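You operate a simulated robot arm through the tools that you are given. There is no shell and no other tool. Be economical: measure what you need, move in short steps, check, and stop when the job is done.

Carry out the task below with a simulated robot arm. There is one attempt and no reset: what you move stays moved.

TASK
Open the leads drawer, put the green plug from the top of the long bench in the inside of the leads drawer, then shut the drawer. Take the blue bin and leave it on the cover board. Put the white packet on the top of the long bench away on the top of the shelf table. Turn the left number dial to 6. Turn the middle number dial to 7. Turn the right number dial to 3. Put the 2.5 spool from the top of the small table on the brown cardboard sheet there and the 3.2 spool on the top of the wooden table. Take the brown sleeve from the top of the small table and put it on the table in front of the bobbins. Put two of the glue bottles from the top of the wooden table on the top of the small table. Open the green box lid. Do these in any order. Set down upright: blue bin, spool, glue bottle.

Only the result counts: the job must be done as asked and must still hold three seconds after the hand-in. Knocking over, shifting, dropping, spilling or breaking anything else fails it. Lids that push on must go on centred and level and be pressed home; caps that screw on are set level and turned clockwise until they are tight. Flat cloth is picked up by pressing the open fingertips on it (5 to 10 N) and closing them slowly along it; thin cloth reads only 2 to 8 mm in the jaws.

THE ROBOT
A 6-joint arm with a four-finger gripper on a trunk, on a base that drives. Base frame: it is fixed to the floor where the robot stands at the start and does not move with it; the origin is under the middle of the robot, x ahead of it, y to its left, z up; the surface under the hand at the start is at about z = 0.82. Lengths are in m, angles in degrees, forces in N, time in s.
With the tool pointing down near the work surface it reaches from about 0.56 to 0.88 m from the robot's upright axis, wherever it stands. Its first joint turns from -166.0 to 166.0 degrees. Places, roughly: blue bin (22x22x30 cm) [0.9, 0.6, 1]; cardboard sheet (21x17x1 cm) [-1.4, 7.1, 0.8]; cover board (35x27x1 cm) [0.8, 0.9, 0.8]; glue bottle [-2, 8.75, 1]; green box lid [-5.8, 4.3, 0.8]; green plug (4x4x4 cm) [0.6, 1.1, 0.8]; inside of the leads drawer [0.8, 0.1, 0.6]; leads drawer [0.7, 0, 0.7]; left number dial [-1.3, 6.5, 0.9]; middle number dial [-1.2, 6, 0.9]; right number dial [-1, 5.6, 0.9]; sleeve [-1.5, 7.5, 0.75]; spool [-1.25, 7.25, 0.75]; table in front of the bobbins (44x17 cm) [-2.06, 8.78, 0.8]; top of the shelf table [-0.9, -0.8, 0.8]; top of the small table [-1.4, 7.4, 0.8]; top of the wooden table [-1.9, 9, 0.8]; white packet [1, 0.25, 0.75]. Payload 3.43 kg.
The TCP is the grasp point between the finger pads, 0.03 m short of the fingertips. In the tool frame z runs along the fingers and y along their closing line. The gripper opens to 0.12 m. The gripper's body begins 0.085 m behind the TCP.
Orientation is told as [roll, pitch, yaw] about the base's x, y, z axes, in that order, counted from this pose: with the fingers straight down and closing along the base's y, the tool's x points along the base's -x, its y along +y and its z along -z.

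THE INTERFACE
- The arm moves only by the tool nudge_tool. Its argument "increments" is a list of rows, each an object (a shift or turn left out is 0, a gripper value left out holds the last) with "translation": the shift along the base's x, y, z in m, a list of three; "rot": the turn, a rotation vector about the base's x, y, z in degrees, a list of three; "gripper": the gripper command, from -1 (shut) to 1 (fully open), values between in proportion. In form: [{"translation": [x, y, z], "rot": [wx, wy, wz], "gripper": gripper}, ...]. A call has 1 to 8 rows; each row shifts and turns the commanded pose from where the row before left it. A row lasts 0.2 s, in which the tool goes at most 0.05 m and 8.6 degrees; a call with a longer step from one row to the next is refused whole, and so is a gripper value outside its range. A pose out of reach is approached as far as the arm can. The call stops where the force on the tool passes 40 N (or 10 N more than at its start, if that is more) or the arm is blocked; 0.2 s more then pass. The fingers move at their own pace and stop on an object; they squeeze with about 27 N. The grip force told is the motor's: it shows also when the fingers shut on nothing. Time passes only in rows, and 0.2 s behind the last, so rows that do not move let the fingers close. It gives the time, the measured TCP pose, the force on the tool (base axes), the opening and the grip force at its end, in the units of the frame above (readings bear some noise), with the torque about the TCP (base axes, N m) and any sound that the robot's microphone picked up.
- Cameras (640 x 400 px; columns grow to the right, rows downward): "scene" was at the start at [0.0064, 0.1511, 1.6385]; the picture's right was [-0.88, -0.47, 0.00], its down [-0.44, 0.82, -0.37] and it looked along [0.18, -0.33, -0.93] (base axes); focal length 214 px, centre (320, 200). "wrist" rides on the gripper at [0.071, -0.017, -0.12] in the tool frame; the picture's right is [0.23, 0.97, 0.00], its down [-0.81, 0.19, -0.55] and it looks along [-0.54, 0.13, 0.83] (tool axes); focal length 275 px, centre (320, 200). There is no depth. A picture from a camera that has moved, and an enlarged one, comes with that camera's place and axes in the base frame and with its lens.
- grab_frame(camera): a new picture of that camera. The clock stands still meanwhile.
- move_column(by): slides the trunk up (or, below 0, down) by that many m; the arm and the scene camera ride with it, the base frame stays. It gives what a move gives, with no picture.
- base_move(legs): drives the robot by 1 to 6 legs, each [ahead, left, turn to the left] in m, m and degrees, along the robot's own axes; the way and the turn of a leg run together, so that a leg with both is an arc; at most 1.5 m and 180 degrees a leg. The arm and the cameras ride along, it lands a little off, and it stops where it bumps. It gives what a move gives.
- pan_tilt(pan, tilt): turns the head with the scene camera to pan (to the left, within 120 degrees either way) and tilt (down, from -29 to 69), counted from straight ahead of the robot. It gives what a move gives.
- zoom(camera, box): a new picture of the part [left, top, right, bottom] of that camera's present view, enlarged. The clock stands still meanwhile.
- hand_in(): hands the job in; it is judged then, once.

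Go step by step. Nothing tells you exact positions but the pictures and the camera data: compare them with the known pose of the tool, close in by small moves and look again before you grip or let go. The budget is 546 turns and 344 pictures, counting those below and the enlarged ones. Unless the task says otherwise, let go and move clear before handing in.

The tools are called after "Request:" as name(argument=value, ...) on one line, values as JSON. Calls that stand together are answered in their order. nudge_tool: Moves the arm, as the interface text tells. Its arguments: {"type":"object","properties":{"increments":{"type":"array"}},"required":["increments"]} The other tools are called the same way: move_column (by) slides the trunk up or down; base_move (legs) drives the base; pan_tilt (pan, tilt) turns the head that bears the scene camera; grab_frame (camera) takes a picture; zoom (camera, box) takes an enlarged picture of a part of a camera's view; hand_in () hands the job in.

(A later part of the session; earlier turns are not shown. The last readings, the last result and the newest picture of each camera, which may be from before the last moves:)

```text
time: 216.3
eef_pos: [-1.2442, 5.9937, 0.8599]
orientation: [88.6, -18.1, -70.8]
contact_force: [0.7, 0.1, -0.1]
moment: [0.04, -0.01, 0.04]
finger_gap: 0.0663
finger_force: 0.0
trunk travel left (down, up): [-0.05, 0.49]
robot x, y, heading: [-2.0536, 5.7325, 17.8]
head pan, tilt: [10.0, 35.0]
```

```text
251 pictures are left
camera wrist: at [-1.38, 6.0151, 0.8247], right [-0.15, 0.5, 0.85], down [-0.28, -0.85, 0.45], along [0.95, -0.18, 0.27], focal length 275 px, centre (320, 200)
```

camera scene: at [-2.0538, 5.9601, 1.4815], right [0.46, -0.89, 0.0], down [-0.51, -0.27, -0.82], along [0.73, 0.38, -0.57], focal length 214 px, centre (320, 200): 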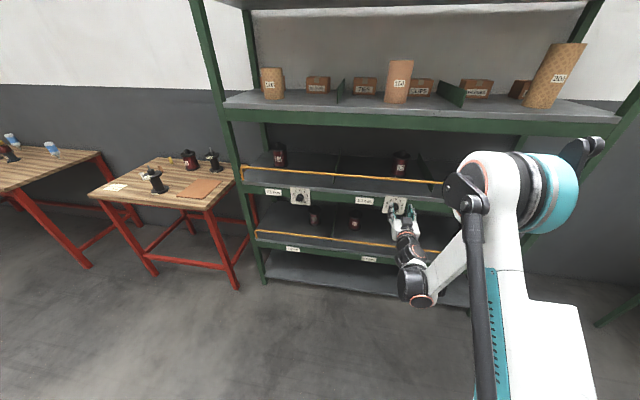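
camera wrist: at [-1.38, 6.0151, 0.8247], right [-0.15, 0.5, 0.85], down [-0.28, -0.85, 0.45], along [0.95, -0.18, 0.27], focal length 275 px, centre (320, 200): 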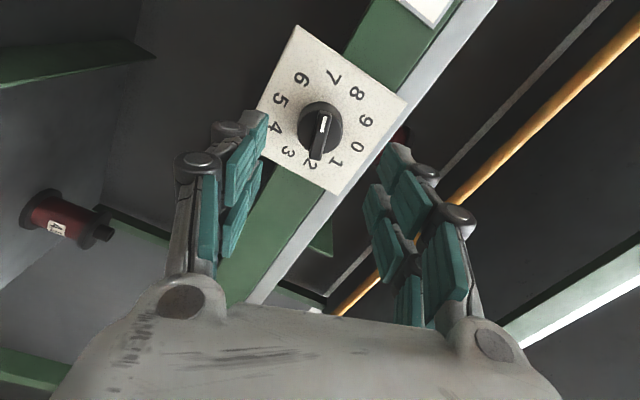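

Request:
zoom(camera="wrist", box=[250, 20, 410, 200])

Request:
zoom(camera="scene", box=[374, 180, 422, 215])

```text
2.22 times, centred on (330, 110) of wrist
camera zoom: at [-1.38, 6.0151, 0.8247], right [-0.15, 0.5, 0.85], down [-0.28, -0.85, 0.45], along [0.95, -0.18, 0.27], focal length 612 px, centre (298, 400)
```

zoom: 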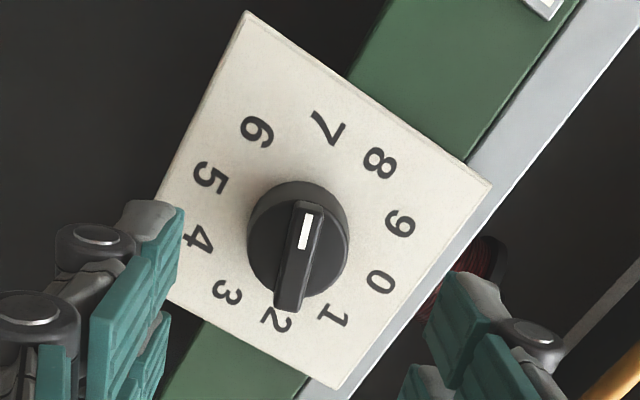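

```text
11.43 times, centred on (398, 198) of scene
camera zoom: at [-2.0542, 5.9602, 1.4815], right [0.46, -0.89, 0.0], down [-0.51, -0.27, -0.82], along [0.73, 0.38, -0.57], focal length 2451 px, centre (-571, 229)
```

zoom: 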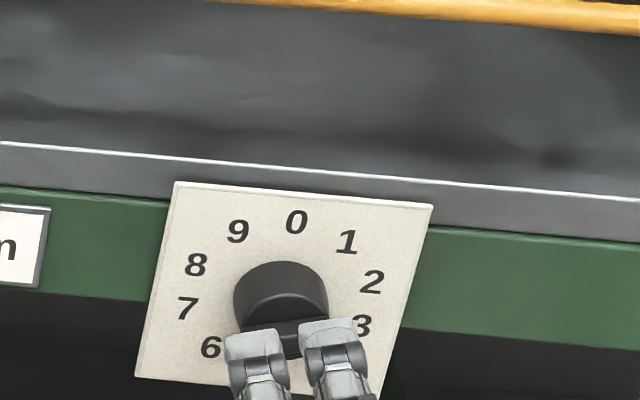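

Middle dial is at 7. Move sideways to the left dial and look.

Request:
base_move(legs=[[0, 0.46, 0]])

Request:
grab_frame(camera="wrist")

Request:
zoom(camera="scene", box=[340, 165, 436, 225])

```text
time: 219.0
eef_pos: [-1.3852, 6.4331, 0.8597]
orientation: [88.6, -18.2, -70.8]
contact_force: [-0.4, 0.0, 1.3]
moment: [0.02, 0.0, -0.02]
finger_gap: 0.0661
finger_force: 0.1
trunk travel left (down, up): [-0.05, 0.49]
robot x, y, heading: [-2.1929, 6.1708, 17.6]
head pan, tilt: [10.0, 35.0]
```

```text
248 pictures are left
camera wrist: at [-1.5201, 6.4548, 0.8247], right [-0.15, 0.5, 0.85], down [-0.28, -0.85, 0.45], along [0.95, -0.17, 0.27], focal length 275 px, centre (320, 200)
```

wrist: 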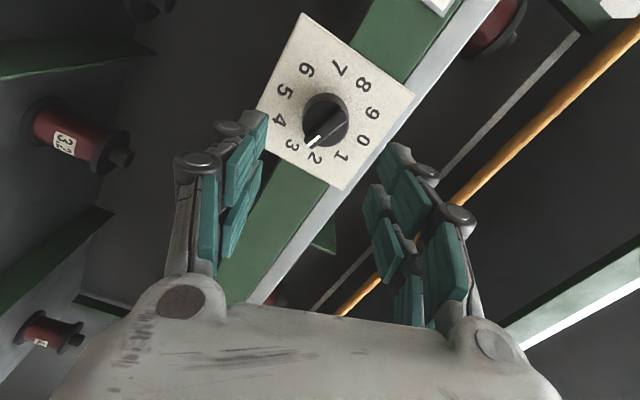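

```text
6.67 times, centred on (388, 195) of scene
camera zoom: at [-2.1947, 6.3986, 1.4815], right [0.47, -0.89, 0.0], down [-0.51, -0.27, -0.82], along [0.72, 0.38, -0.57], focal length 1430 px, centre (-133, 233)
```

zoom: 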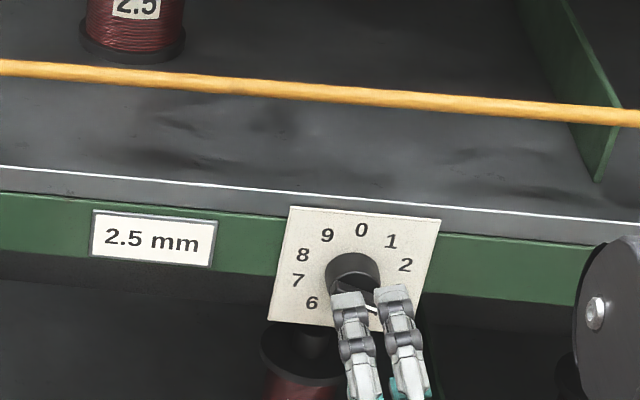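

Request:
zoom(camera="wrist", box=[250, 10, 410, 190])

```text
2.22 times, centred on (330, 100) of wrist
camera zoom: at [-1.5201, 6.4548, 0.8247], right [-0.15, 0.5, 0.85], down [-0.28, -0.85, 0.45], along [0.95, -0.17, 0.27], focal length 612 px, centre (298, 422)
```

zoom: 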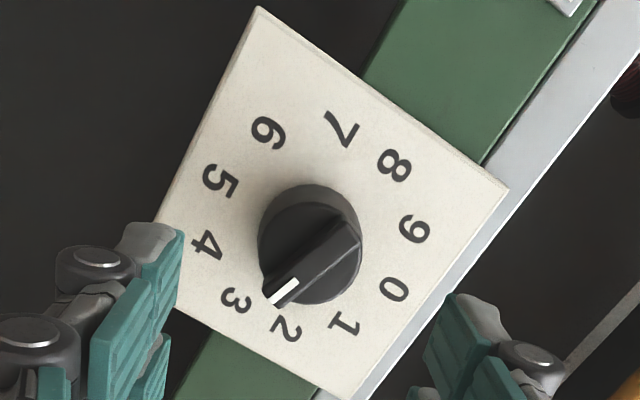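

Left dial reads 3, so it needs 108° clockwise to 6. Approach with a small lateral correction and grip.

Request:
nudge_tool(increments=[{"translation": [0.03, 0.016, 0]}, {"translation": [0.028, 0.011, 0]}, {"translation": [0.013, 0.004, 0]}, {}])

Request:
grab_frame(camera="wrist")

```text
time: 220.0
eef_pos: [-1.3149, 6.4648, 0.8588]
orientation: [88.5, -18.2, -70.7]
contact_force: [-0.2, -0.3, 0.2]
moment: [0.03, 0.03, -0.01]
finger_gap: 0.0661
finger_force: 0.1
trunk travel left (down, up): [-0.05, 0.49]
robot x, y, heading: [-2.192, 6.1723, 17.5]
head pan, tilt: [10.0, 35.0]
```

```text
245 pictures are left
camera wrist: at [-1.4494, 6.486, 0.8244], right [-0.15, 0.5, 0.85], down [-0.28, -0.85, 0.45], along [0.95, -0.17, 0.27], focal length 275 px, centre (320, 200)
```

wrist: 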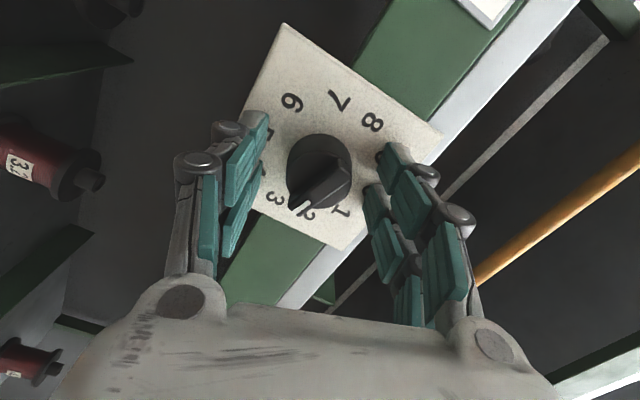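

First unwind the gripper by −108° around the knob, then grip and turn +108°.

Request:
nudge_tool(increments=[{"rot": [-7.61, -2.47, 0]}, {"rot": [-7.61, -2.47, 0]}, {"rot": [-7.61, -2.47, 0]}, {"rot": [-7.61, -2.47, 0]}, {"rot": [-7.61, -2.47, 0]}, {"rot": [-7.61, -2.47, 0]}, {"rot": [-7.61, -2.47, 0]}, {"rot": [-7.61, -2.47, 0]}])

Request:
nudge_tool(increments=[{"rot": [-7.61, -2.47, 0]}, {"rot": [-7.61, -2.47, 0]}, {"rot": [-7.61, -2.47, 0]}, {"rot": [-7.61, -2.47, 0]}, {"rot": [-7.61, -2.47, 0]}, {"rot": [-3.81, -1.235, 0]}, {}])

Request:
grab_frame(camera="wrist")

```text
time: 221.8
eef_pos: [-1.3127, 6.4646, 0.8603]
orientation: [79.4, -82.2, -62.4]
contact_force: [0.8, -0.1, -0.1]
moment: [0.01, 0.02, -0.01]
finger_gap: 0.066
finger_force: 0.0
trunk travel left (down, up): [-0.05, 0.49]
robot x, y, heading: [-2.1903, 6.171, 17.6]
head pan, tilt: [10.0, 35.0]
```

```text
time: 223.4
eef_pos: [-1.3134, 6.4655, 0.8607]
orientation: [-89.1, -53.7, 105.8]
contact_force: [0.2, -0.2, 0.0]
moment: [-0.01, -0.01, -0.01]
finger_gap: 0.0658
finger_force: 0.1
trunk travel left (down, up): [-0.05, 0.49]
robot x, y, heading: [-2.1931, 6.1729, 17.8]
head pan, tilt: [10.0, 35.0]
```

```text
244 pictures are left
camera wrist: at [-1.4142, 6.3784, 0.8138], right [-0.19, 0.62, -0.76], down [-0.71, 0.45, 0.54], along [0.68, 0.64, 0.35], focal length 275 px, centre (320, 200)
```

wrist: 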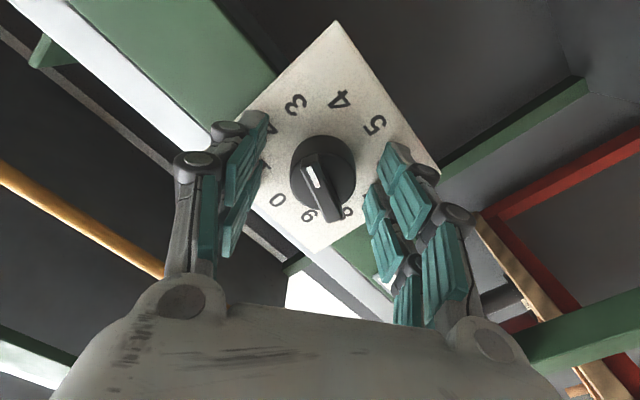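

Close and rotate.

Request:
nudge_tool(increments=[{"gripper": -0.5}, {"gripper": -1}, {}, {}])

Request:
nudge_tool(increments=[{"rot": [7.61, 2.47, 0]}, {"rot": [7.61, 2.47, 0]}, {"rot": [7.61, 2.47, 0]}, {"rot": [7.61, 2.47, 0]}, {"rot": [7.61, 2.47, 0]}, {"rot": [7.61, 2.47, 0]}, {"rot": [7.61, 2.47, 0]}, {"rot": [7.61, 2.47, 0]}])

Request:
nudge_tool(increments=[{"rot": [7.61, 2.47, 0]}, {"rot": [7.61, 2.47, 0]}, {"rot": [7.61, 2.47, 0]}, {"rot": [7.61, 2.47, 0]}, {"rot": [7.61, 2.47, 0]}, {"rot": [3.81, 1.235, 0]}, {}])

Request:
grab_frame(camera="wrist")

```text
time: 224.3
eef_pos: [-1.3156, 6.4677, 0.8617]
orientation: [-89.2, -53.8, 106.1]
contact_force: [-10.0, -1.9, 1.7]
moment: [-0.04, 0.13, 0.18]
finger_gap: 0.0364
finger_force: 45.1
trunk travel left (down, up): [-0.05, 0.49]
robot x, y, heading: [-2.1925, 6.1728, 17.7]
head pan, tilt: [10.0, 35.0]
stopped in row 4: the force on the tool passed its limit at 41 N (the readings are from after the stop); the commanded pose is now the measured one
```

```text
time: 226.1
eef_pos: [-1.3158, 6.4637, 0.8626]
orientation: [87.2, -62.0, -69.8]
contact_force: [10.3, -10.2, 22.0]
moment: [0.19, -0.51, -0.42]
finger_gap: 0.0366
finger_force: 44.7
trunk travel left (down, up): [-0.05, 0.49]
robot x, y, heading: [-2.1931, 6.1689, 17.6]
head pan, tilt: [10.0, 35.0]
```

```text
time: 227.7
eef_pos: [-1.3154, 6.4635, 0.8597]
orientation: [88.8, -18.0, -70.9]
contact_force: [-7.1, -37.7, -2.8]
moment: [-0.13, 0.1, -1.13]
finger_gap: 0.0365
finger_force: 45.1
trunk travel left (down, up): [-0.05, 0.49]
robot x, y, heading: [-2.1928, 6.1696, 17.3]
head pan, tilt: [10.0, 35.0]
```

```text
243 pictures are left
camera wrist: at [-1.4503, 6.4844, 0.8245], right [-0.15, 0.5, 0.85], down [-0.29, -0.85, 0.44], along [0.95, -0.18, 0.27], focal length 275 px, centre (320, 200)
```

wrist: 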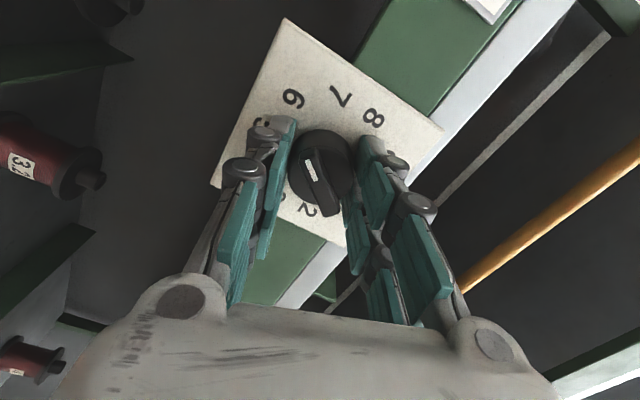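

Release and check from a little distance.

Request:
nudge_tool(increments=[{"gripper": -0.2}, {"gripper": 0.1}, {}, {"translation": [-0.03, -0.01, 0]}, {"translation": [-0.04, -0.013, 0]}, {}])

Request:
zoom(camera="wrist", box=[250, 10, 410, 190])

```text
time: 229.1
eef_pos: [-1.3866, 6.4456, 0.8605]
orientation: [88.8, -18.1, -70.8]
contact_force: [-0.5, -0.3, 0.9]
moment: [-0.01, 0.03, 0.03]
finger_gap: 0.0659
finger_force: 0.1
trunk travel left (down, up): [-0.05, 0.49]
robot x, y, heading: [-2.192, 6.1734, 17.9]
head pan, tilt: [10.0, 35.0]
```

```text
2.22 times, centred on (330, 100) of wrist
camera zoom: at [-1.5219, 6.4656, 0.8237], right [-0.15, 0.5, 0.85], down [-0.29, -0.85, 0.45], along [0.95, -0.17, 0.27], focal length 612 px, centre (298, 422)
```

zoom: 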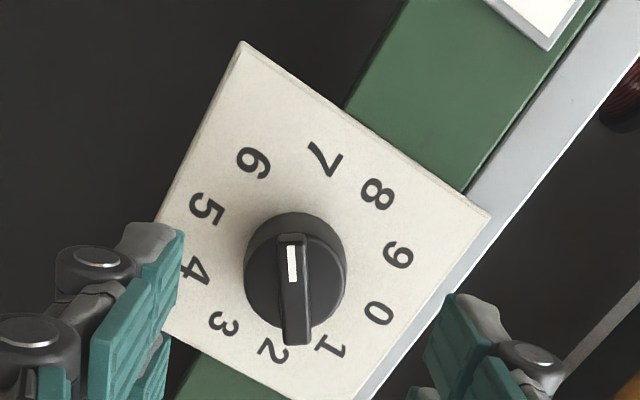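

Left dial ended midway between 6 and 7 (it got dragged on release from a lateral offset). I'll re-centre by 3.5 mm, grip, and turn back about 19°.

Request:
nudge_tool(increments=[{"translation": [0.03, 0.0065, -0.001]}, {"translation": [0.028, 0.009, 0]}, {"translation": [0.0125, 0.004, 0]}, {}, {"gripper": -0.3}, {"gripper": -0.7}, {"gripper": -1}, {}])

Request:
grab_frame(camera="wrist")

```text
time: 230.9
eef_pos: [-1.3154, 6.4643, 0.8601]
orientation: [88.9, -18.2, -70.7]
contact_force: [16.6, 12.8, 22.5]
moment: [0.23, -0.6, 0.22]
finger_gap: 0.0358
finger_force: 45.2
trunk travel left (down, up): [-0.05, 0.49]
robot x, y, heading: [-2.1929, 6.1724, 17.7]
head pan, tilt: [10.0, 35.0]
```

```text
241 pictures are left
camera wrist: at [-1.4509, 6.4853, 0.8234], right [-0.15, 0.5, 0.85], down [-0.29, -0.85, 0.45], along [0.95, -0.17, 0.27], focal length 275 px, centre (320, 200)
```

wrist: 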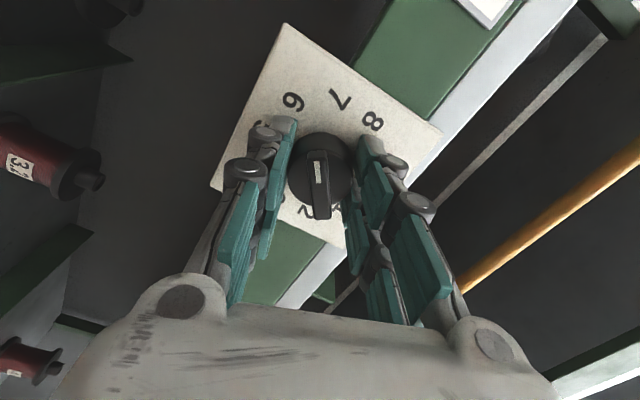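

Request:
nudge_tool(increments=[{"translation": [0.001, 0.001, 0.002]}, {"rot": [-6.02, -1.96, 0]}, {"rot": [-6.02, -1.96, 0]}, {"rot": [-6.02, -1.96, 0]}, {}])

Request:
zoom(camera="wrist", box=[220, 30, 440, 230])

```text
time: 232.1
eef_pos: [-1.3148, 6.4648, 0.8599]
orientation: [88.1, -37.3, -70.3]
contact_force: [-6.1, -2.4, -2.4]
moment: [0.15, -0.41, -0.02]
finger_gap: 0.0359
finger_force: 44.8
trunk travel left (down, up): [-0.05, 0.49]
robot x, y, heading: [-2.1937, 6.17, 17.9]
head pan, tilt: [10.0, 35.0]
stopped in row 5: the force on the tool passed its limit at 42 N (the readings are from after the stop); the commanded pose is now the measured one
```

```text
2.00 times, centred on (330, 130) of wrist
camera zoom: at [-1.4465, 6.471, 0.8065], right [-0.23, 0.74, 0.63], down [-0.34, -0.67, 0.66], along [0.91, -0.06, 0.41], focal length 551 px, centre (300, 340)
```

zoom: 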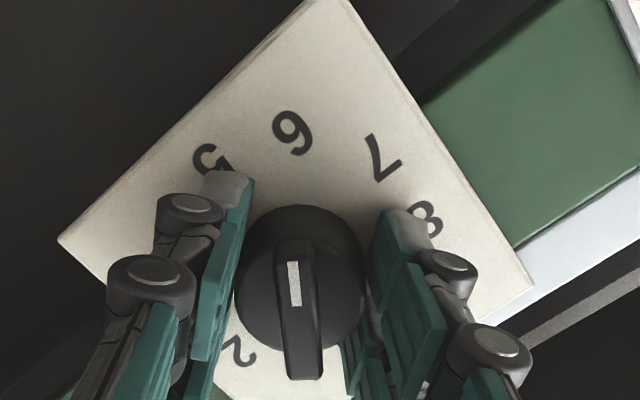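

Pointer lines up with 6, forces low. Release and verify.

Request:
nudge_tool(increments=[{"gripper": -0.3}, {"gripper": 0.1}, {}, {"translation": [-0.03, -0.01, 0]}, {"translation": [-0.04, -0.013, 0]}, {}])

Request:
zoom(camera="wrist", box=[250, 10, 410, 190])

```text
time: 233.5
eef_pos: [-1.3862, 6.4409, 0.8578]
orientation: [88.1, -37.3, -70.4]
contact_force: [-0.2, 0.0, 0.6]
moment: [-0.03, 0.02, 0.01]
finger_gap: 0.0659
finger_force: 0.0
trunk travel left (down, up): [-0.05, 0.49]
robot x, y, heading: [-2.1901, 6.1722, 17.7]
head pan, tilt: [10.0, 35.0]
```

```text
2.22 times, centred on (330, 100) of wrist
camera zoom: at [-1.517, 6.4469, 0.8059], right [-0.23, 0.74, 0.63], down [-0.34, -0.67, 0.66], along [0.91, -0.06, 0.41], focal length 612 px, centre (298, 422)
```

zoom: 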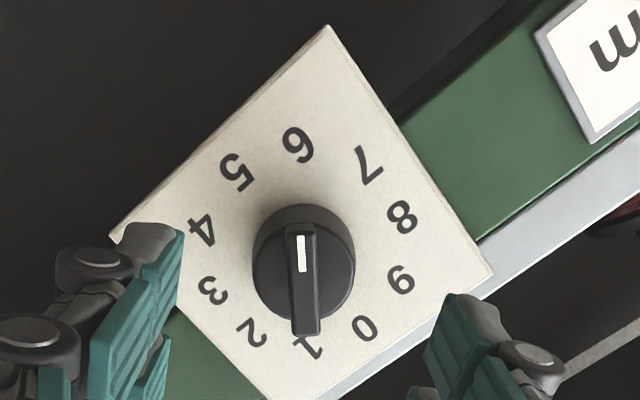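

Left dial is at 6. Drive right, re-checking the middle one on the way.

Request:
base_move(legs=[[0, -0.46, 0]])

Request:
zoom(camera="wrist", box=[250, 10, 410, 190])

Request:
base_move(legs=[[0, -0.445, 0]])

Request:
zoom(camera="wrist", box=[250, 10, 410, 190])

```text
time: 236.2
eef_pos: [-1.2469, 6.0091, 0.8595]
orientation: [88.1, -37.3, -70.3]
contact_force: [0.0, 0.3, -0.3]
moment: [0.02, -0.01, -0.01]
finger_gap: 0.0661
finger_force: 0.1
trunk travel left (down, up): [-0.05, 0.49]
robot x, y, heading: [-2.0565, 5.7361, 18.0]
head pan, tilt: [10.0, 35.0]
```

```text
2.22 times, centred on (330, 100) of wrist
camera zoom: at [-1.3774, 6.0143, 0.8056], right [-0.23, 0.74, 0.63], down [-0.34, -0.67, 0.66], along [0.91, -0.06, 0.41], focal length 612 px, centre (298, 422)
```

zoom: 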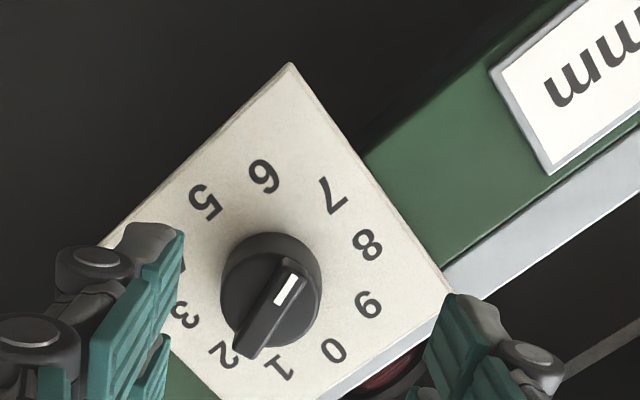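

```text
time: 238.9
eef_pos: [-1.1091, 5.5803, 0.8597]
orientation: [88.1, -37.4, -70.5]
contact_force: [-0.2, -0.7, -0.1]
moment: [0.01, 0.0, -0.01]
finger_gap: 0.0658
finger_force: 0.0
trunk travel left (down, up): [-0.05, 0.49]
robot x, y, heading: [-1.9176, 5.3168, 17.8]
head pan, tilt: [10.0, 35.0]
```

```text
2.22 times, centred on (330, 100) of wrist
camera zoom: at [-1.2403, 5.5875, 0.8056], right [-0.23, 0.74, 0.63], down [-0.34, -0.67, 0.66], along [0.91, -0.07, 0.41], focal length 612 px, centre (298, 422)
```

zoom: 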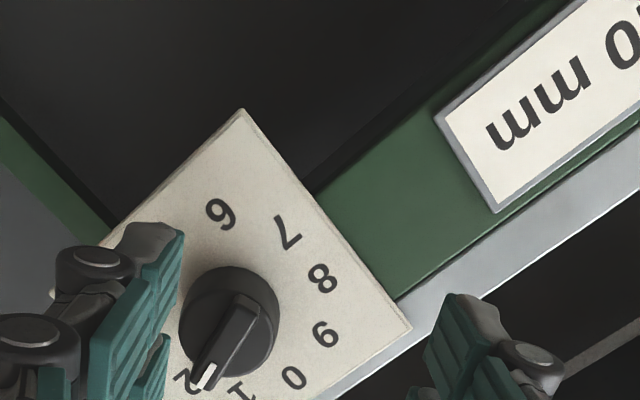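

Middle confirmed at 7; right dial points at 2 and needs +36° to 3. Centre on it laterally (about 4 cm right) and check.

Request:
nudge_tool(increments=[{"translation": [0.0064, -0.0197, -0.003]}, {"translation": [0.0064, -0.0197, 0]}, {}])

Request:
zoom(camera="wrist", box=[250, 10, 410, 190])

```text
time: 239.7
eef_pos: [-1.099, 5.5499, 0.8557]
orientation: [88.0, -37.2, -70.4]
contact_force: [-0.1, 0.4, 0.1]
moment: [0.02, -0.02, 0.01]
finger_gap: 0.0661
finger_force: 0.0
out of reach, approached as far as the arm can: row 1
trunk travel left (down, up): [-0.05, 0.49]
robot x, y, heading: [-1.9163, 5.3129, 17.7]
head pan, tilt: [10.0, 35.0]
```

```text
2.22 times, centred on (330, 100) of wrist
camera zoom: at [-1.2301, 5.5568, 0.803], right [-0.23, 0.74, 0.63], down [-0.34, -0.67, 0.66], along [0.91, -0.07, 0.4], focal length 612 px, centre (298, 422)
```

zoom: 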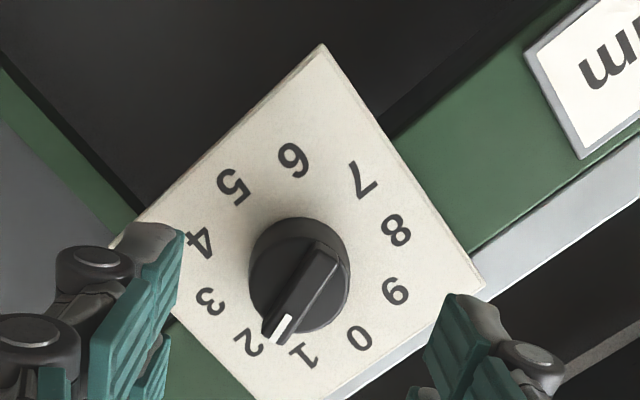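

Now unwind the gripper, close in, and grip the right knob.

Request:
nudge_tool(increments=[{"rot": [-7.61, -2.47, 0]}, {"rot": [-7.61, -2.47, 0]}, {"rot": [-7.61, -2.47, 0]}, {"rot": [-7.61, -2.47, 0]}, {"rot": [-7.61, -2.47, 0]}, {"translation": [0.03, 0.0065, 0.002]}, {"translation": [0.029, 0.009, 0]}, {"translation": [0.0125, 0.004, 0]}])

Request:
nudge_tool(increments=[{"gripper": -0.3}, {"gripper": -0.7}, {"gripper": -1}, {}])

Request:
grab_frame(camera="wrist")

```text
time: 241.5
eef_pos: [-1.028, 5.5701, 0.8575]
orientation: [83.3, -77.2, -66.3]
contact_force: [0.6, 0.0, 0.1]
moment: [0.0, 0.01, 0.01]
finger_gap: 0.0655
finger_force: 0.1
trunk travel left (down, up): [-0.05, 0.49]
robot x, y, heading: [-1.9183, 5.3122, 17.8]
head pan, tilt: [10.0, 35.0]
```

```text
time: 242.5
eef_pos: [-1.029, 5.5714, 0.8577]
orientation: [83.5, -77.2, -66.1]
contact_force: [3.7, 7.8, 4.1]
moment: [0.0, -0.06, 0.25]
finger_gap: 0.0358
finger_force: 44.3
trunk travel left (down, up): [-0.05, 0.49]
robot x, y, heading: [-1.9161, 5.3093, 17.6]
head pan, tilt: [10.0, 35.0]
```

```text
235 pictures are left
camera wrist: at [-1.1452, 5.5345, 0.7884], right [-0.3, 0.95, -0.01], down [-0.51, -0.15, 0.85], along [0.81, 0.26, 0.53], focal length 275 px, centre (320, 200)
```

wrist: 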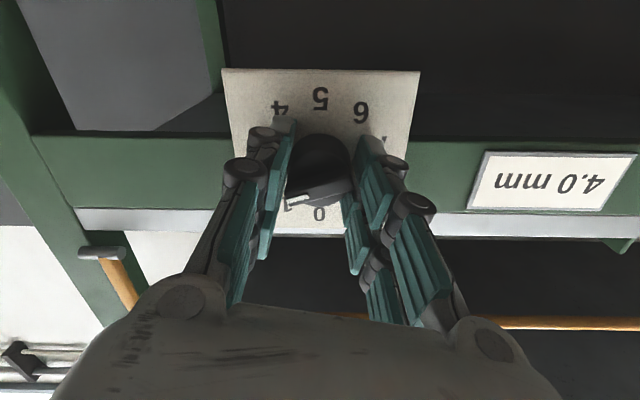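

Low forces. Turn +38°.

Request:
nudge_tool(increments=[{"rot": [7.23, 2.35, 0]}, {"rot": [7.23, 2.35, 0]}, {"rot": [7.23, 2.35, 0]}, {"rot": [7.23, 2.35, 0]}, {"rot": [7.23, 2.35, 0]}, {}])

Request:
nudge_tool(increments=[{"gripper": -0.3}, {"gripper": 0.1}, {}, {"translation": [-0.03, -0.01, 0]}, {"translation": [-0.04, -0.013, 0]}, {}])

Request:
zoom(camera="wrist", box=[250, 10, 410, 190])

```text
time: 243.9
eef_pos: [-1.0286, 5.5713, 0.8591]
orientation: [88.0, -39.3, -70.4]
contact_force: [15.5, 12.7, 17.2]
moment: [0.06, -0.32, 0.22]
finger_gap: 0.0357
finger_force: 45.1
trunk travel left (down, up): [-0.05, 0.49]
robot x, y, heading: [-1.9131, 5.3124, 17.4]
head pan, tilt: [10.0, 35.0]
```

```text
time: 245.3
eef_pos: [-1.0994, 5.5464, 0.8595]
orientation: [88.0, -39.3, -70.4]
contact_force: [-0.8, -0.7, -0.2]
moment: [-0.03, 0.01, -0.02]
finger_gap: 0.0659
finger_force: 0.1
trunk travel left (down, up): [-0.05, 0.49]
robot x, y, heading: [-1.9174, 5.315, 17.5]
head pan, tilt: [10.0, 35.0]
```

```text
2.22 times, centred on (330, 100) of wrist
camera zoom: at [-1.2296, 5.5518, 0.8034], right [-0.23, 0.76, 0.61], down [-0.35, -0.65, 0.68], along [0.91, -0.05, 0.42], focal length 612 px, centre (298, 422)
```

zoom: 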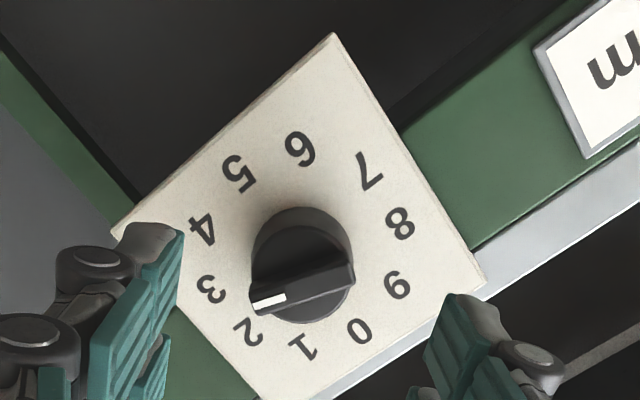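

Right dial is at 3. Now back away from the rack and bring the tool back to pointing down.

Request:
base_move(legs=[[-0.3, 0, 0]])

Request:
nudge_tool(increments=[{"rot": [-8.08, -2.62, 0]}, {"rot": [-8.08, -2.62, 0]}, {"rot": [-8.08, -2.62, 0]}, {"rot": [-8.08, -2.62, 0]}, {"rot": [-8.08, -2.62, 0]}, {"rot": [-8.08, -2.62, 0]}, {"rot": [-2.53, 7.8, 0], "translation": [0, 0, 0.02]}, {"rot": [-2.53, 7.8, 0], "translation": [0, 0, 0.02]}])

Request:
nudge_tool(increments=[{"rot": [-2.53, 7.8, 0], "translation": [0, 0, 0.03]}, {"rot": [-2.53, 7.8, 0], "translation": [0, 0, 0.03]}, {"rot": [-2.53, 7.8, 0], "translation": [0, 0, 0.03]}, {"rot": [-2.53, 7.8, 0], "translation": [0, 0, 0.03]}, {"rot": [-2.53, 7.8, 0], "translation": [0, 0, 0.03]}, {"rot": [-2.53, 7.8, 0], "translation": [0, 0, 0.03]}, {"rot": [-2.53, 7.8, 0], "translation": [0, 0, 0.03]}, {"rot": [-2.53, 7.8, 0], "translation": [0, 0, 0.03]}])

Request:
move_column(by=0.2)

```text
time: 247.4
eef_pos: [-1.3891, 5.4539, 0.859]
orientation: [87.9, -39.2, -70.4]
contact_force: [0.2, -0.4, -0.2]
moment: [0.01, -0.02, 0.0]
finger_gap: 0.0663
finger_force: 0.1
trunk travel left (down, up): [-0.05, 0.49]
robot x, y, heading: [-2.2085, 5.2216, 17.6]
head pan, tilt: [10.0, 35.0]
```

```text
time: 249.2
eef_pos: [-1.3887, 5.454, 0.898]
orientation: [-1.6, -72.4, 18.6]
contact_force: [1.0, 0.1, 0.0]
moment: [0.0, 0.0, 0.0]
finger_gap: 0.066
finger_force: 0.1
trunk travel left (down, up): [-0.05, 0.49]
robot x, y, heading: [-2.2078, 5.22, 17.4]
head pan, tilt: [10.0, 35.0]
```

```text
time: 251.0
eef_pos: [-1.3889, 5.4555, 1.1391]
orientation: [-1.0, -6.6, 18.3]
contact_force: [0.5, -0.7, 1.0]
moment: [0.0, -0.02, 0.0]
finger_gap: 0.066
finger_force: 0.1
trunk travel left (down, up): [-0.05, 0.49]
robot x, y, heading: [-2.2107, 5.2225, 17.8]
head pan, tilt: [10.0, 35.0]
```

```text
time: 253.2
eef_pos: [-1.3897, 5.4552, 1.339]
orientation: [-1.1, -6.7, 18.2]
contact_force: [0.5, 0.2, -0.5]
moment: [-0.02, -0.02, 0.03]
finger_gap: 0.0661
finger_force: 0.1
trunk travel left (down, up): [-0.25, 0.29]
robot x, y, heading: [-2.2092, 5.2191, 17.7]
head pan, tilt: [10.0, 35.0]
```

Request:
nudge_tool(increments=[{"rot": [-1.12, 6.68, 0]}, {}])

Request:
base_move(legs=[[0, 0.85, 0], [0, 0.85, 0]])

Request:
pan_tilt(pan=5, tilt=35)

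Request:
grab_frame(camera="scene")

```text
time: 253.8
eef_pos: [-1.3894, 5.4541, 1.3397]
orientation: [0.0, 0.1, 18.1]
contact_force: [0.1, 0.4, 0.6]
moment: [0.01, 0.02, 0.02]
finger_gap: 0.0658
finger_force: 0.0
trunk travel left (down, up): [-0.25, 0.29]
robot x, y, heading: [-2.2063, 5.2191, 18.0]
head pan, tilt: [10.0, 35.0]
```

```text
time: 262.4
eef_pos: [-1.9007, 7.0752, 1.339]
orientation: [0.0, 0.0, 17.7]
contact_force: [0.6, -0.3, 0.8]
moment: [0.0, -0.02, 0.0]
finger_gap: 0.066
finger_force: 0.0
trunk travel left (down, up): [-0.25, 0.29]
robot x, y, heading: [-2.7242, 6.8456, 17.4]
head pan, tilt: [10.0, 35.0]
```

```text
time: 263.1
eef_pos: [-1.9004, 7.0748, 1.3394]
orientation: [0.1, 0.0, 17.7]
contact_force: [-0.3, -0.2, 0.3]
moment: [-0.01, -0.03, -0.02]
finger_gap: 0.0662
finger_force: 0.0
trunk travel left (down, up): [-0.25, 0.29]
robot x, y, heading: [-2.72, 6.8504, 17.3]
head pan, tilt: [5.0, 35.0]
```

```text
233 pictures are left
camera scene: at [-2.7192, 7.0667, 1.6815], right [0.38, -0.93, 0.0], down [-0.53, -0.22, -0.82], along [0.76, 0.31, -0.57], focal length 214 px, centre (320, 200)
```

scene: 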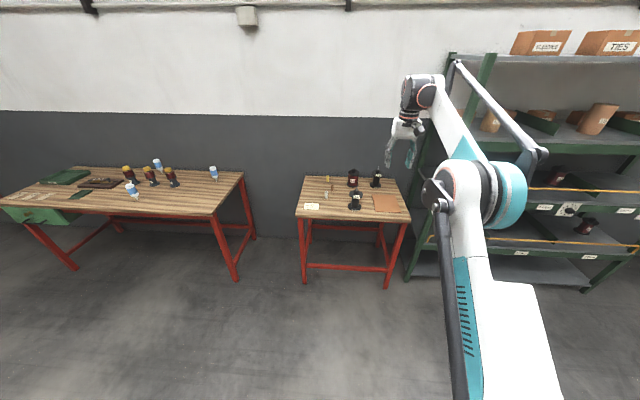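

Request:
zoom(camera="scene", box=[290, 160, 418, 240])

Request:
zoom(camera="scene", box=[0, 145, 248, 235])

```text
5.00 times, centred on (354, 200) of scene
camera zoom: at [-2.7192, 7.0667, 1.6815], right [0.38, -0.93, 0.0], down [-0.53, -0.22, -0.82], along [0.76, 0.31, -0.57], focal length 1072 px, centre (150, 200)
```

zoom: 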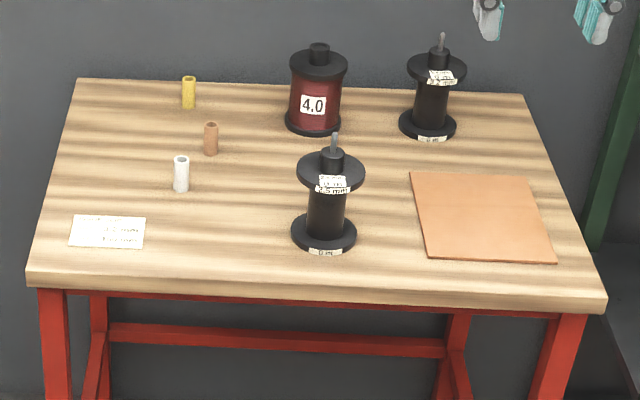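

```text
2.58 times, centred on (124, 190) of scene
camera zoom: at [-2.7192, 7.0667, 1.6815], right [0.38, -0.93, 0.0], down [-0.53, -0.22, -0.82], along [0.76, 0.31, -0.57], focal length 554 px, centre (826, 226)
```

zoom: 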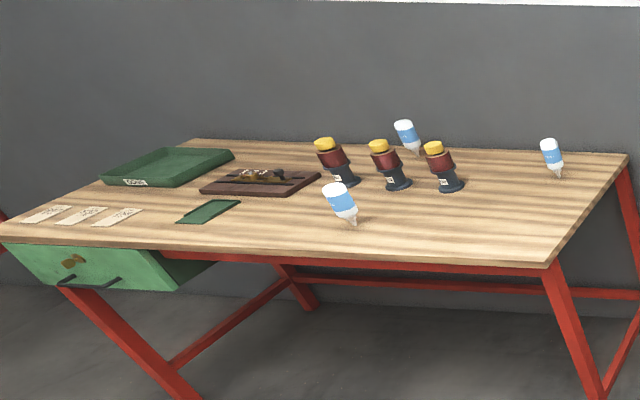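

I see two black spools (labels to be read), a full red 4.0 spool and three sleeves on the small table. Drive closer and read the labels.

Request:
base_move(legs=[[0.68, 0.08, 0]])

Request:
pan_tilt(pan=-5, tilt=50)

Request:
grab_frame(camera="scene")

Request:
grab_frame(camera="wrist")

```text
time: 266.8
eef_pos: [-1.2757, 7.3547, 1.3391]
orientation: [0.0, 0.0, 17.8]
contact_force: [-0.4, 0.6, -0.1]
moment: [-0.02, 0.06, -0.01]
finger_gap: 0.0663
finger_force: 0.0
trunk travel left (down, up): [-0.25, 0.29]
robot x, y, heading: [-2.0955, 7.1241, 17.4]
head pan, tilt: [5.0, 35.0]
```

```text
time: 267.6
eef_pos: [-1.2752, 7.3544, 1.3397]
orientation: [0.0, 0.0, 17.8]
contact_force: [-0.4, 0.6, 0.6]
moment: [-0.01, -0.01, 0.02]
finger_gap: 0.066
finger_force: 0.1
trunk travel left (down, up): [-0.25, 0.29]
robot x, y, heading: [-2.1002, 7.1252, 17.4]
head pan, tilt: [-5.0, 50.0]
```

```text
230 pictures are left
camera scene: at [-2.0998, 7.3279, 1.6598], right [0.21, -0.98, 0.0], down [-0.75, -0.16, -0.64], along [0.63, 0.14, -0.77], focal length 214 px, centre (320, 200)
```

scene: 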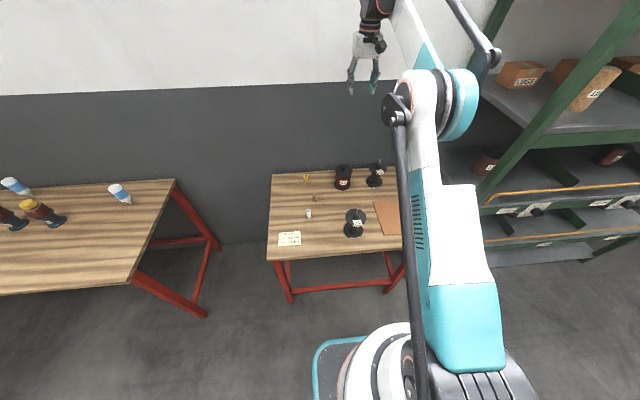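

```text
229 pictures are left
camera wrist: at [-1.339, 7.3172, 1.4598], right [-0.52, 0.86, 0.0], down [0.71, 0.43, 0.55], along [0.47, 0.29, -0.83], focal length 275 px, centre (320, 200)
```

wrist: 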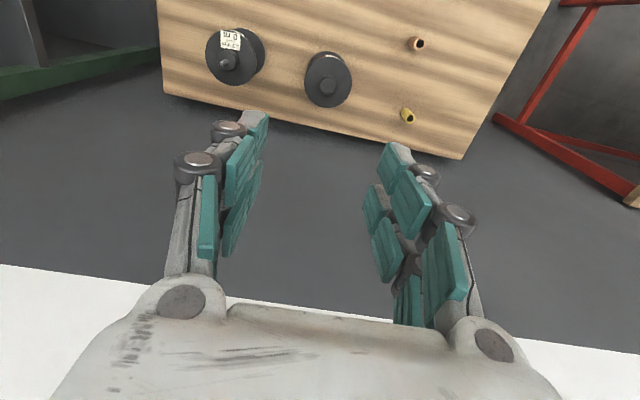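

Request:
zoom(camera="scene", box=[290, 150, 410, 250])

Request:
zoom(camera="scene", box=[336, 160, 396, 210])

Request:
zoom(camera="scene", box=[330, 200, 380, 240])

```text
4.00 times, centred on (350, 200) of scene
camera zoom: at [-2.0998, 7.3279, 1.6598], right [0.21, -0.98, 0.0], down [-0.75, -0.16, -0.64], along [0.63, 0.14, -0.77], focal length 858 px, centre (200, 200)
```

zoom: 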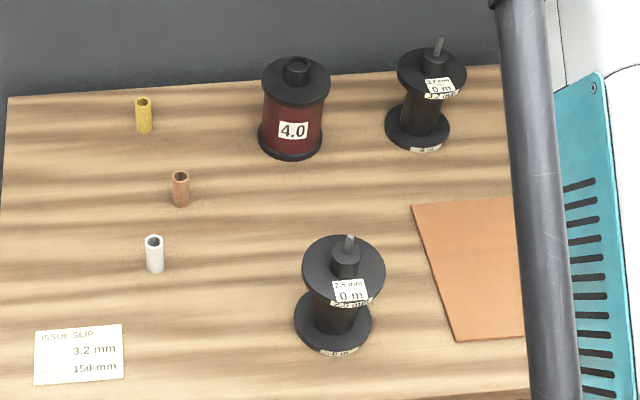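

```text
8.00 times, centred on (366, 185) of scene
camera zoom: at [-2.0998, 7.3279, 1.6598], right [0.21, -0.98, 0.0], down [-0.75, -0.16, -0.64], along [0.63, 0.14, -0.77], focal length 1716 px, centre (-48, 320)
```

zoom: 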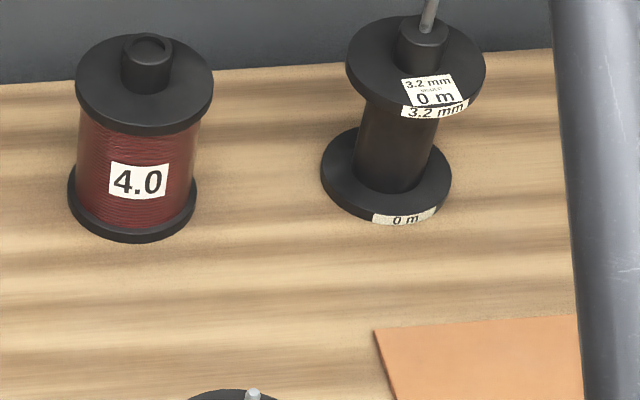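

```text
10.00 times, centred on (355, 220) of scene
camera zoom: at [-2.0998, 7.3279, 1.6598], right [0.21, -0.98, 0.0], down [-0.75, -0.16, -0.64], along [0.63, 0.14, -0.77], focal length 2145 px, centre (-30, 0)
```

zoom: 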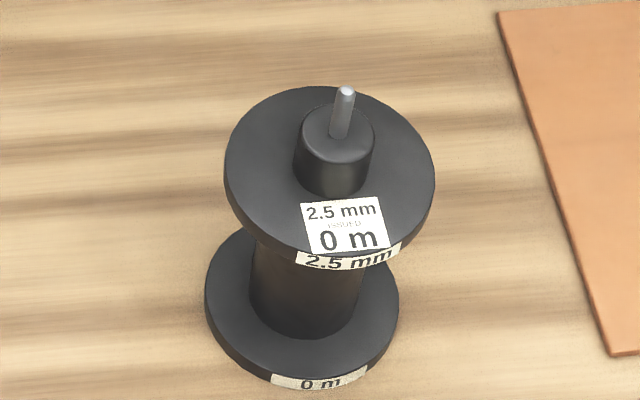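

Front black spool = 2.5, rear = 3.2. The 2.5 spool is at [-1.547, 7.292] with its top flange at z ≈ 0.91; I'll move above it with the gripper fully open.

Request:
nudge_tool(increments=[{"translation": [-0.045, -0.01, 0], "gripper": 1}, {"translation": [-0.045, -0.01, 0]}, {"translation": [-0.045, -0.01, 0]}, {"translation": [-0.045, -0.01, 0]}, {"translation": [-0.045, -0.01, 0]}, {"translation": [-0.045, -0.01, 0]}, {"translation": [0, 0, -0.045]}, {"translation": [0, 0, -0.045]}])

Request:
nudge_tool(increments=[{"translation": [0, 0, -0.045]}, {"translation": [0, 0, -0.045]}, {"translation": [0, 0, -0.04]}, {"translation": [0, 0, -0.04]}, {}])

Request:
grab_frame(camera="wrist")

Request:
zoom(camera="scene", box=[290, 150, 410, 250])

```text
time: 269.4
eef_pos: [-1.5461, 7.2941, 1.249]
orientation: [0.0, 0.0, 17.8]
contact_force: [0.0, 0.2, 0.0]
moment: [-0.01, 0.04, 0.0]
finger_gap: 0.1198
finger_force: 0.0
trunk travel left (down, up): [-0.25, 0.29]
robot x, y, heading: [-2.0963, 7.1261, 17.3]
head pan, tilt: [-5.0, 50.0]
```

```text
time: 270.6
eef_pos: [-1.5481, 7.2937, 1.0784]
orientation: [0.1, 0.0, 17.8]
contact_force: [0.1, 0.3, -0.7]
moment: [-0.01, 0.01, 0.0]
finger_gap: 0.12
finger_force: 0.1
trunk travel left (down, up): [-0.25, 0.29]
robot x, y, heading: [-2.098, 7.1222, 17.2]
head pan, tilt: [-5.0, 50.0]
```

```text
225 pictures are left
camera wrist: at [-1.6103, 7.2577, 1.1988], right [-0.52, 0.86, 0.0], down [0.71, 0.43, 0.55], along [0.47, 0.29, -0.83], focal length 275 px, centre (320, 200)
```

wrist: 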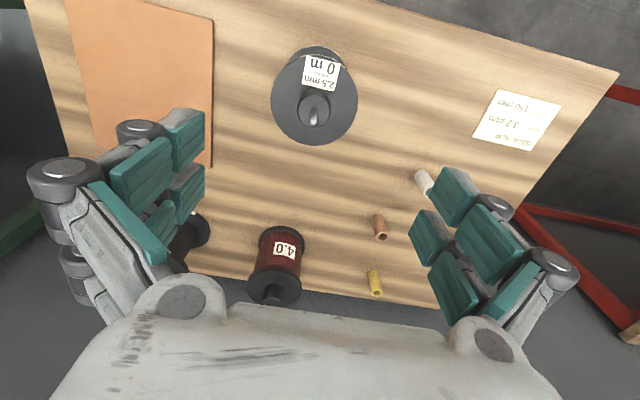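

```text
4.00 times, centred on (350, 200) of scene
camera zoom: at [-2.1001, 7.3278, 1.6598], right [0.21, -0.98, 0.0], down [-0.75, -0.16, -0.64], along [0.63, 0.14, -0.77], focal length 858 px, centre (200, 200)
```

zoom: 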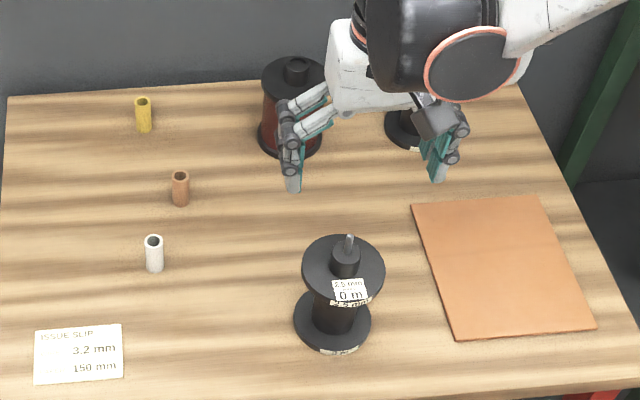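

Flange centre [-1.548, 7.290], 88 mm wide. Descend around it and close.

Request:
nudge_tool(increments=[{"translation": [0, -0.003, -0.045]}, {"translation": [0, 0, -0.045]}, {"translation": [0, 0, -0.045]}, {"translation": [0, 0, -0.04]}, {}])

Request:
grab_frame(camera="wrist")

```text
time: 271.8
eef_pos: [-1.5463, 7.2906, 0.9029]
orientation: [0.0, 0.0, 17.8]
contact_force: [0.5, -1.1, -0.3]
moment: [0.0, 0.02, -0.06]
finger_gap: 0.12
finger_force: 0.1
trunk travel left (down, up): [-0.25, 0.29]
robot x, y, heading: [-2.0968, 7.1245, 17.5]
head pan, tilt: [-5.0, 50.0]
```

```text
223 pictures are left
camera wrist: at [-1.6098, 7.2545, 1.0241], right [-0.52, 0.86, 0.0], down [0.71, 0.43, 0.55], along [0.47, 0.29, -0.83], focal length 275 px, centre (320, 200)
```

wrist: 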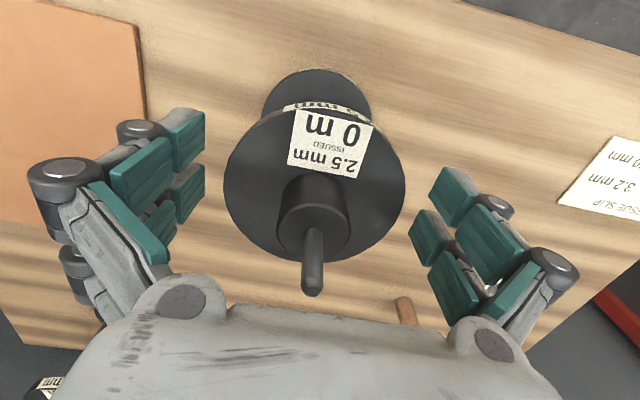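

Request:
nudge_tool(increments=[{"gripper": 0.7}, {"gripper": 0.4}, {"gripper": 0}, {}, {}, {"translation": [0, 0, 0.01]}, {"translation": [0, 0, 0.02]}, {"translation": [0, 0, 0.03]}])

Request:
zoom(camera="scene", box=[290, 150, 410, 250])

```text
time: 273.6
eef_pos: [-1.5466, 7.291, 0.9646]
orientation: [-0.1, 0.0, 17.8]
contact_force: [-0.6, -0.5, -1.1]
moment: [0.01, -0.02, 0.04]
finger_gap: 0.0876
finger_force: 27.0
trunk travel left (down, up): [-0.25, 0.29]
robot x, y, heading: [-2.0964, 7.1257, 17.2]
head pan, tilt: [-5.0, 50.0]
```

```text
4.00 times, centred on (350, 200) of scene
camera zoom: at [-2.1005, 7.3277, 1.6598], right [0.21, -0.98, 0.0], down [-0.75, -0.16, -0.64], along [0.63, 0.14, -0.77], focal length 858 px, centre (200, 200)
```

zoom: 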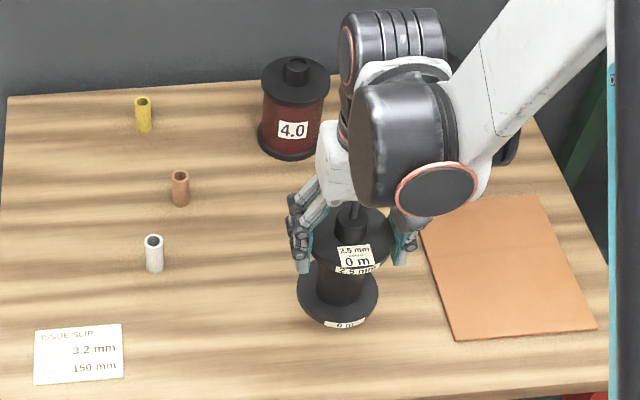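

Spool lifted. Carry it over the cardboard sheet centre [-1.414, 7.10].

Request:
nudge_tool(increments=[{"translation": [0.0264, -0.0384, 0]}, {"translation": [0.0264, -0.0384, 0]}, {"translation": [0.0264, -0.0384, 0]}, {"translation": [0.0264, -0.0384, 0]}, {"translation": [0.0264, -0.0384, 0]}, {"translation": [0, 0, -0.025]}, {"translation": [0, 0, -0.015]}, {}])

Request:
zoom(camera="scene", box=[300, 160, 420, 260])

Request:
grab_frame(camera="wrist")

```text
time: 275.4
eef_pos: [-1.4143, 7.098, 0.9247]
orientation: [0.0, -0.1, 17.8]
contact_force: [0.0, 0.2, -1.0]
moment: [0.01, 0.0, 0.0]
finger_gap: 0.0874
finger_force: 27.3
trunk travel left (down, up): [-0.25, 0.29]
robot x, y, heading: [-2.0966, 7.1297, 17.2]
head pan, tilt: [-5.0, 50.0]
```

```text
4.00 times, centred on (360, 210) of scene
camera zoom: at [-2.0998, 7.3275, 1.6598], right [0.21, -0.98, 0.0], down [-0.75, -0.16, -0.64], along [0.63, 0.14, -0.77], focal length 858 px, centre (160, 160)
```

zoom: 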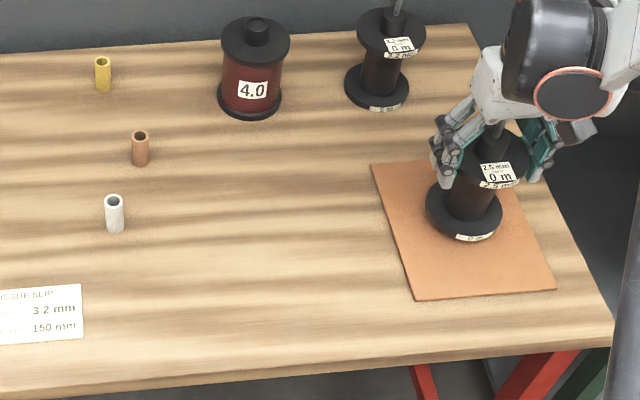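

```text
220 pictures are left
camera wrist: at [-1.477, 7.062, 1.0455], right [-0.52, 0.86, 0.0], down [0.71, 0.43, 0.55], along [0.47, 0.29, -0.83], focal length 275 px, centre (320, 200)
```

wrist: 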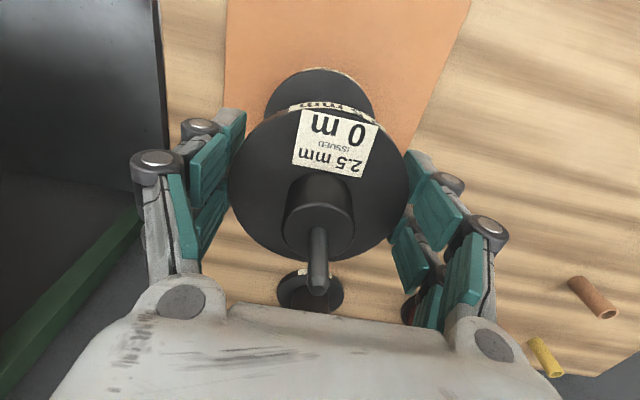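

Request:
nudge_tool(increments=[{"translation": [-0.009, -0.003, -0.006]}, {"translation": [0, 0, -0.003]}, {"translation": [0, 0, -0.003]}, {"translation": [0, 0, -0.003]}, {}])

```text
time: 276.6
eef_pos: [-1.4221, 7.0964, 0.9108]
orientation: [0.1, 0.0, 17.7]
contact_force: [2.5, 0.5, 7.6]
moment: [0.01, -0.15, 0.0]
finger_gap: 0.0875
finger_force: 27.1
trunk travel left (down, up): [-0.25, 0.29]
robot x, y, heading: [-2.0976, 7.1242, 17.5]
head pan, tilt: [-5.0, 50.0]
```

Contact with the sheet. Release and rise.

Request:
nudge_tool(increments=[{"gripper": 0.6}, {"gripper": 0.9}, {"gripper": 1}, {}, {"translation": [0, 0, 0.03]}, {"translation": [0, 0, 0.045]}, {"translation": [0, 0, 0.045]}, {"translation": [0, 0, 0.045]}])

Request:
zoom(camera="scene", box=[300, 160, 420, 260])

```text
time: 278.4
eef_pos: [-1.4236, 7.0975, 1.0756]
orientation: [0.0, -0.1, 17.7]
contact_force: [0.2, -0.3, 0.3]
moment: [0.01, 0.01, 0.0]
finger_gap: 0.1199
finger_force: 0.0
trunk travel left (down, up): [-0.25, 0.29]
robot x, y, heading: [-2.0972, 7.1234, 17.4]
head pan, tilt: [-5.0, 50.0]
```

```text
4.00 times, centred on (360, 210) of scene
camera zoom: at [-2.1008, 7.3278, 1.6598], right [0.21, -0.98, 0.0], down [-0.75, -0.16, -0.64], along [0.63, 0.14, -0.77], focal length 858 px, centre (160, 160)
```

zoom: 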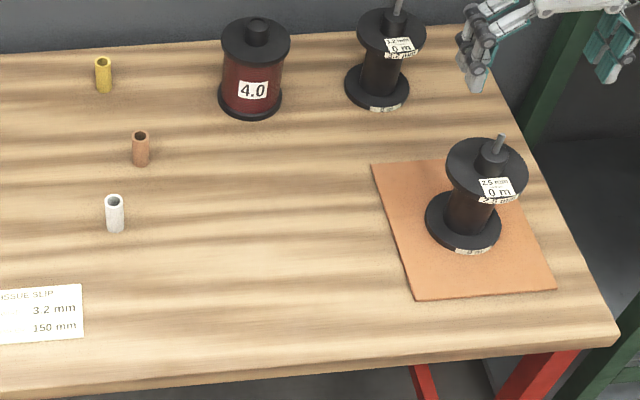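

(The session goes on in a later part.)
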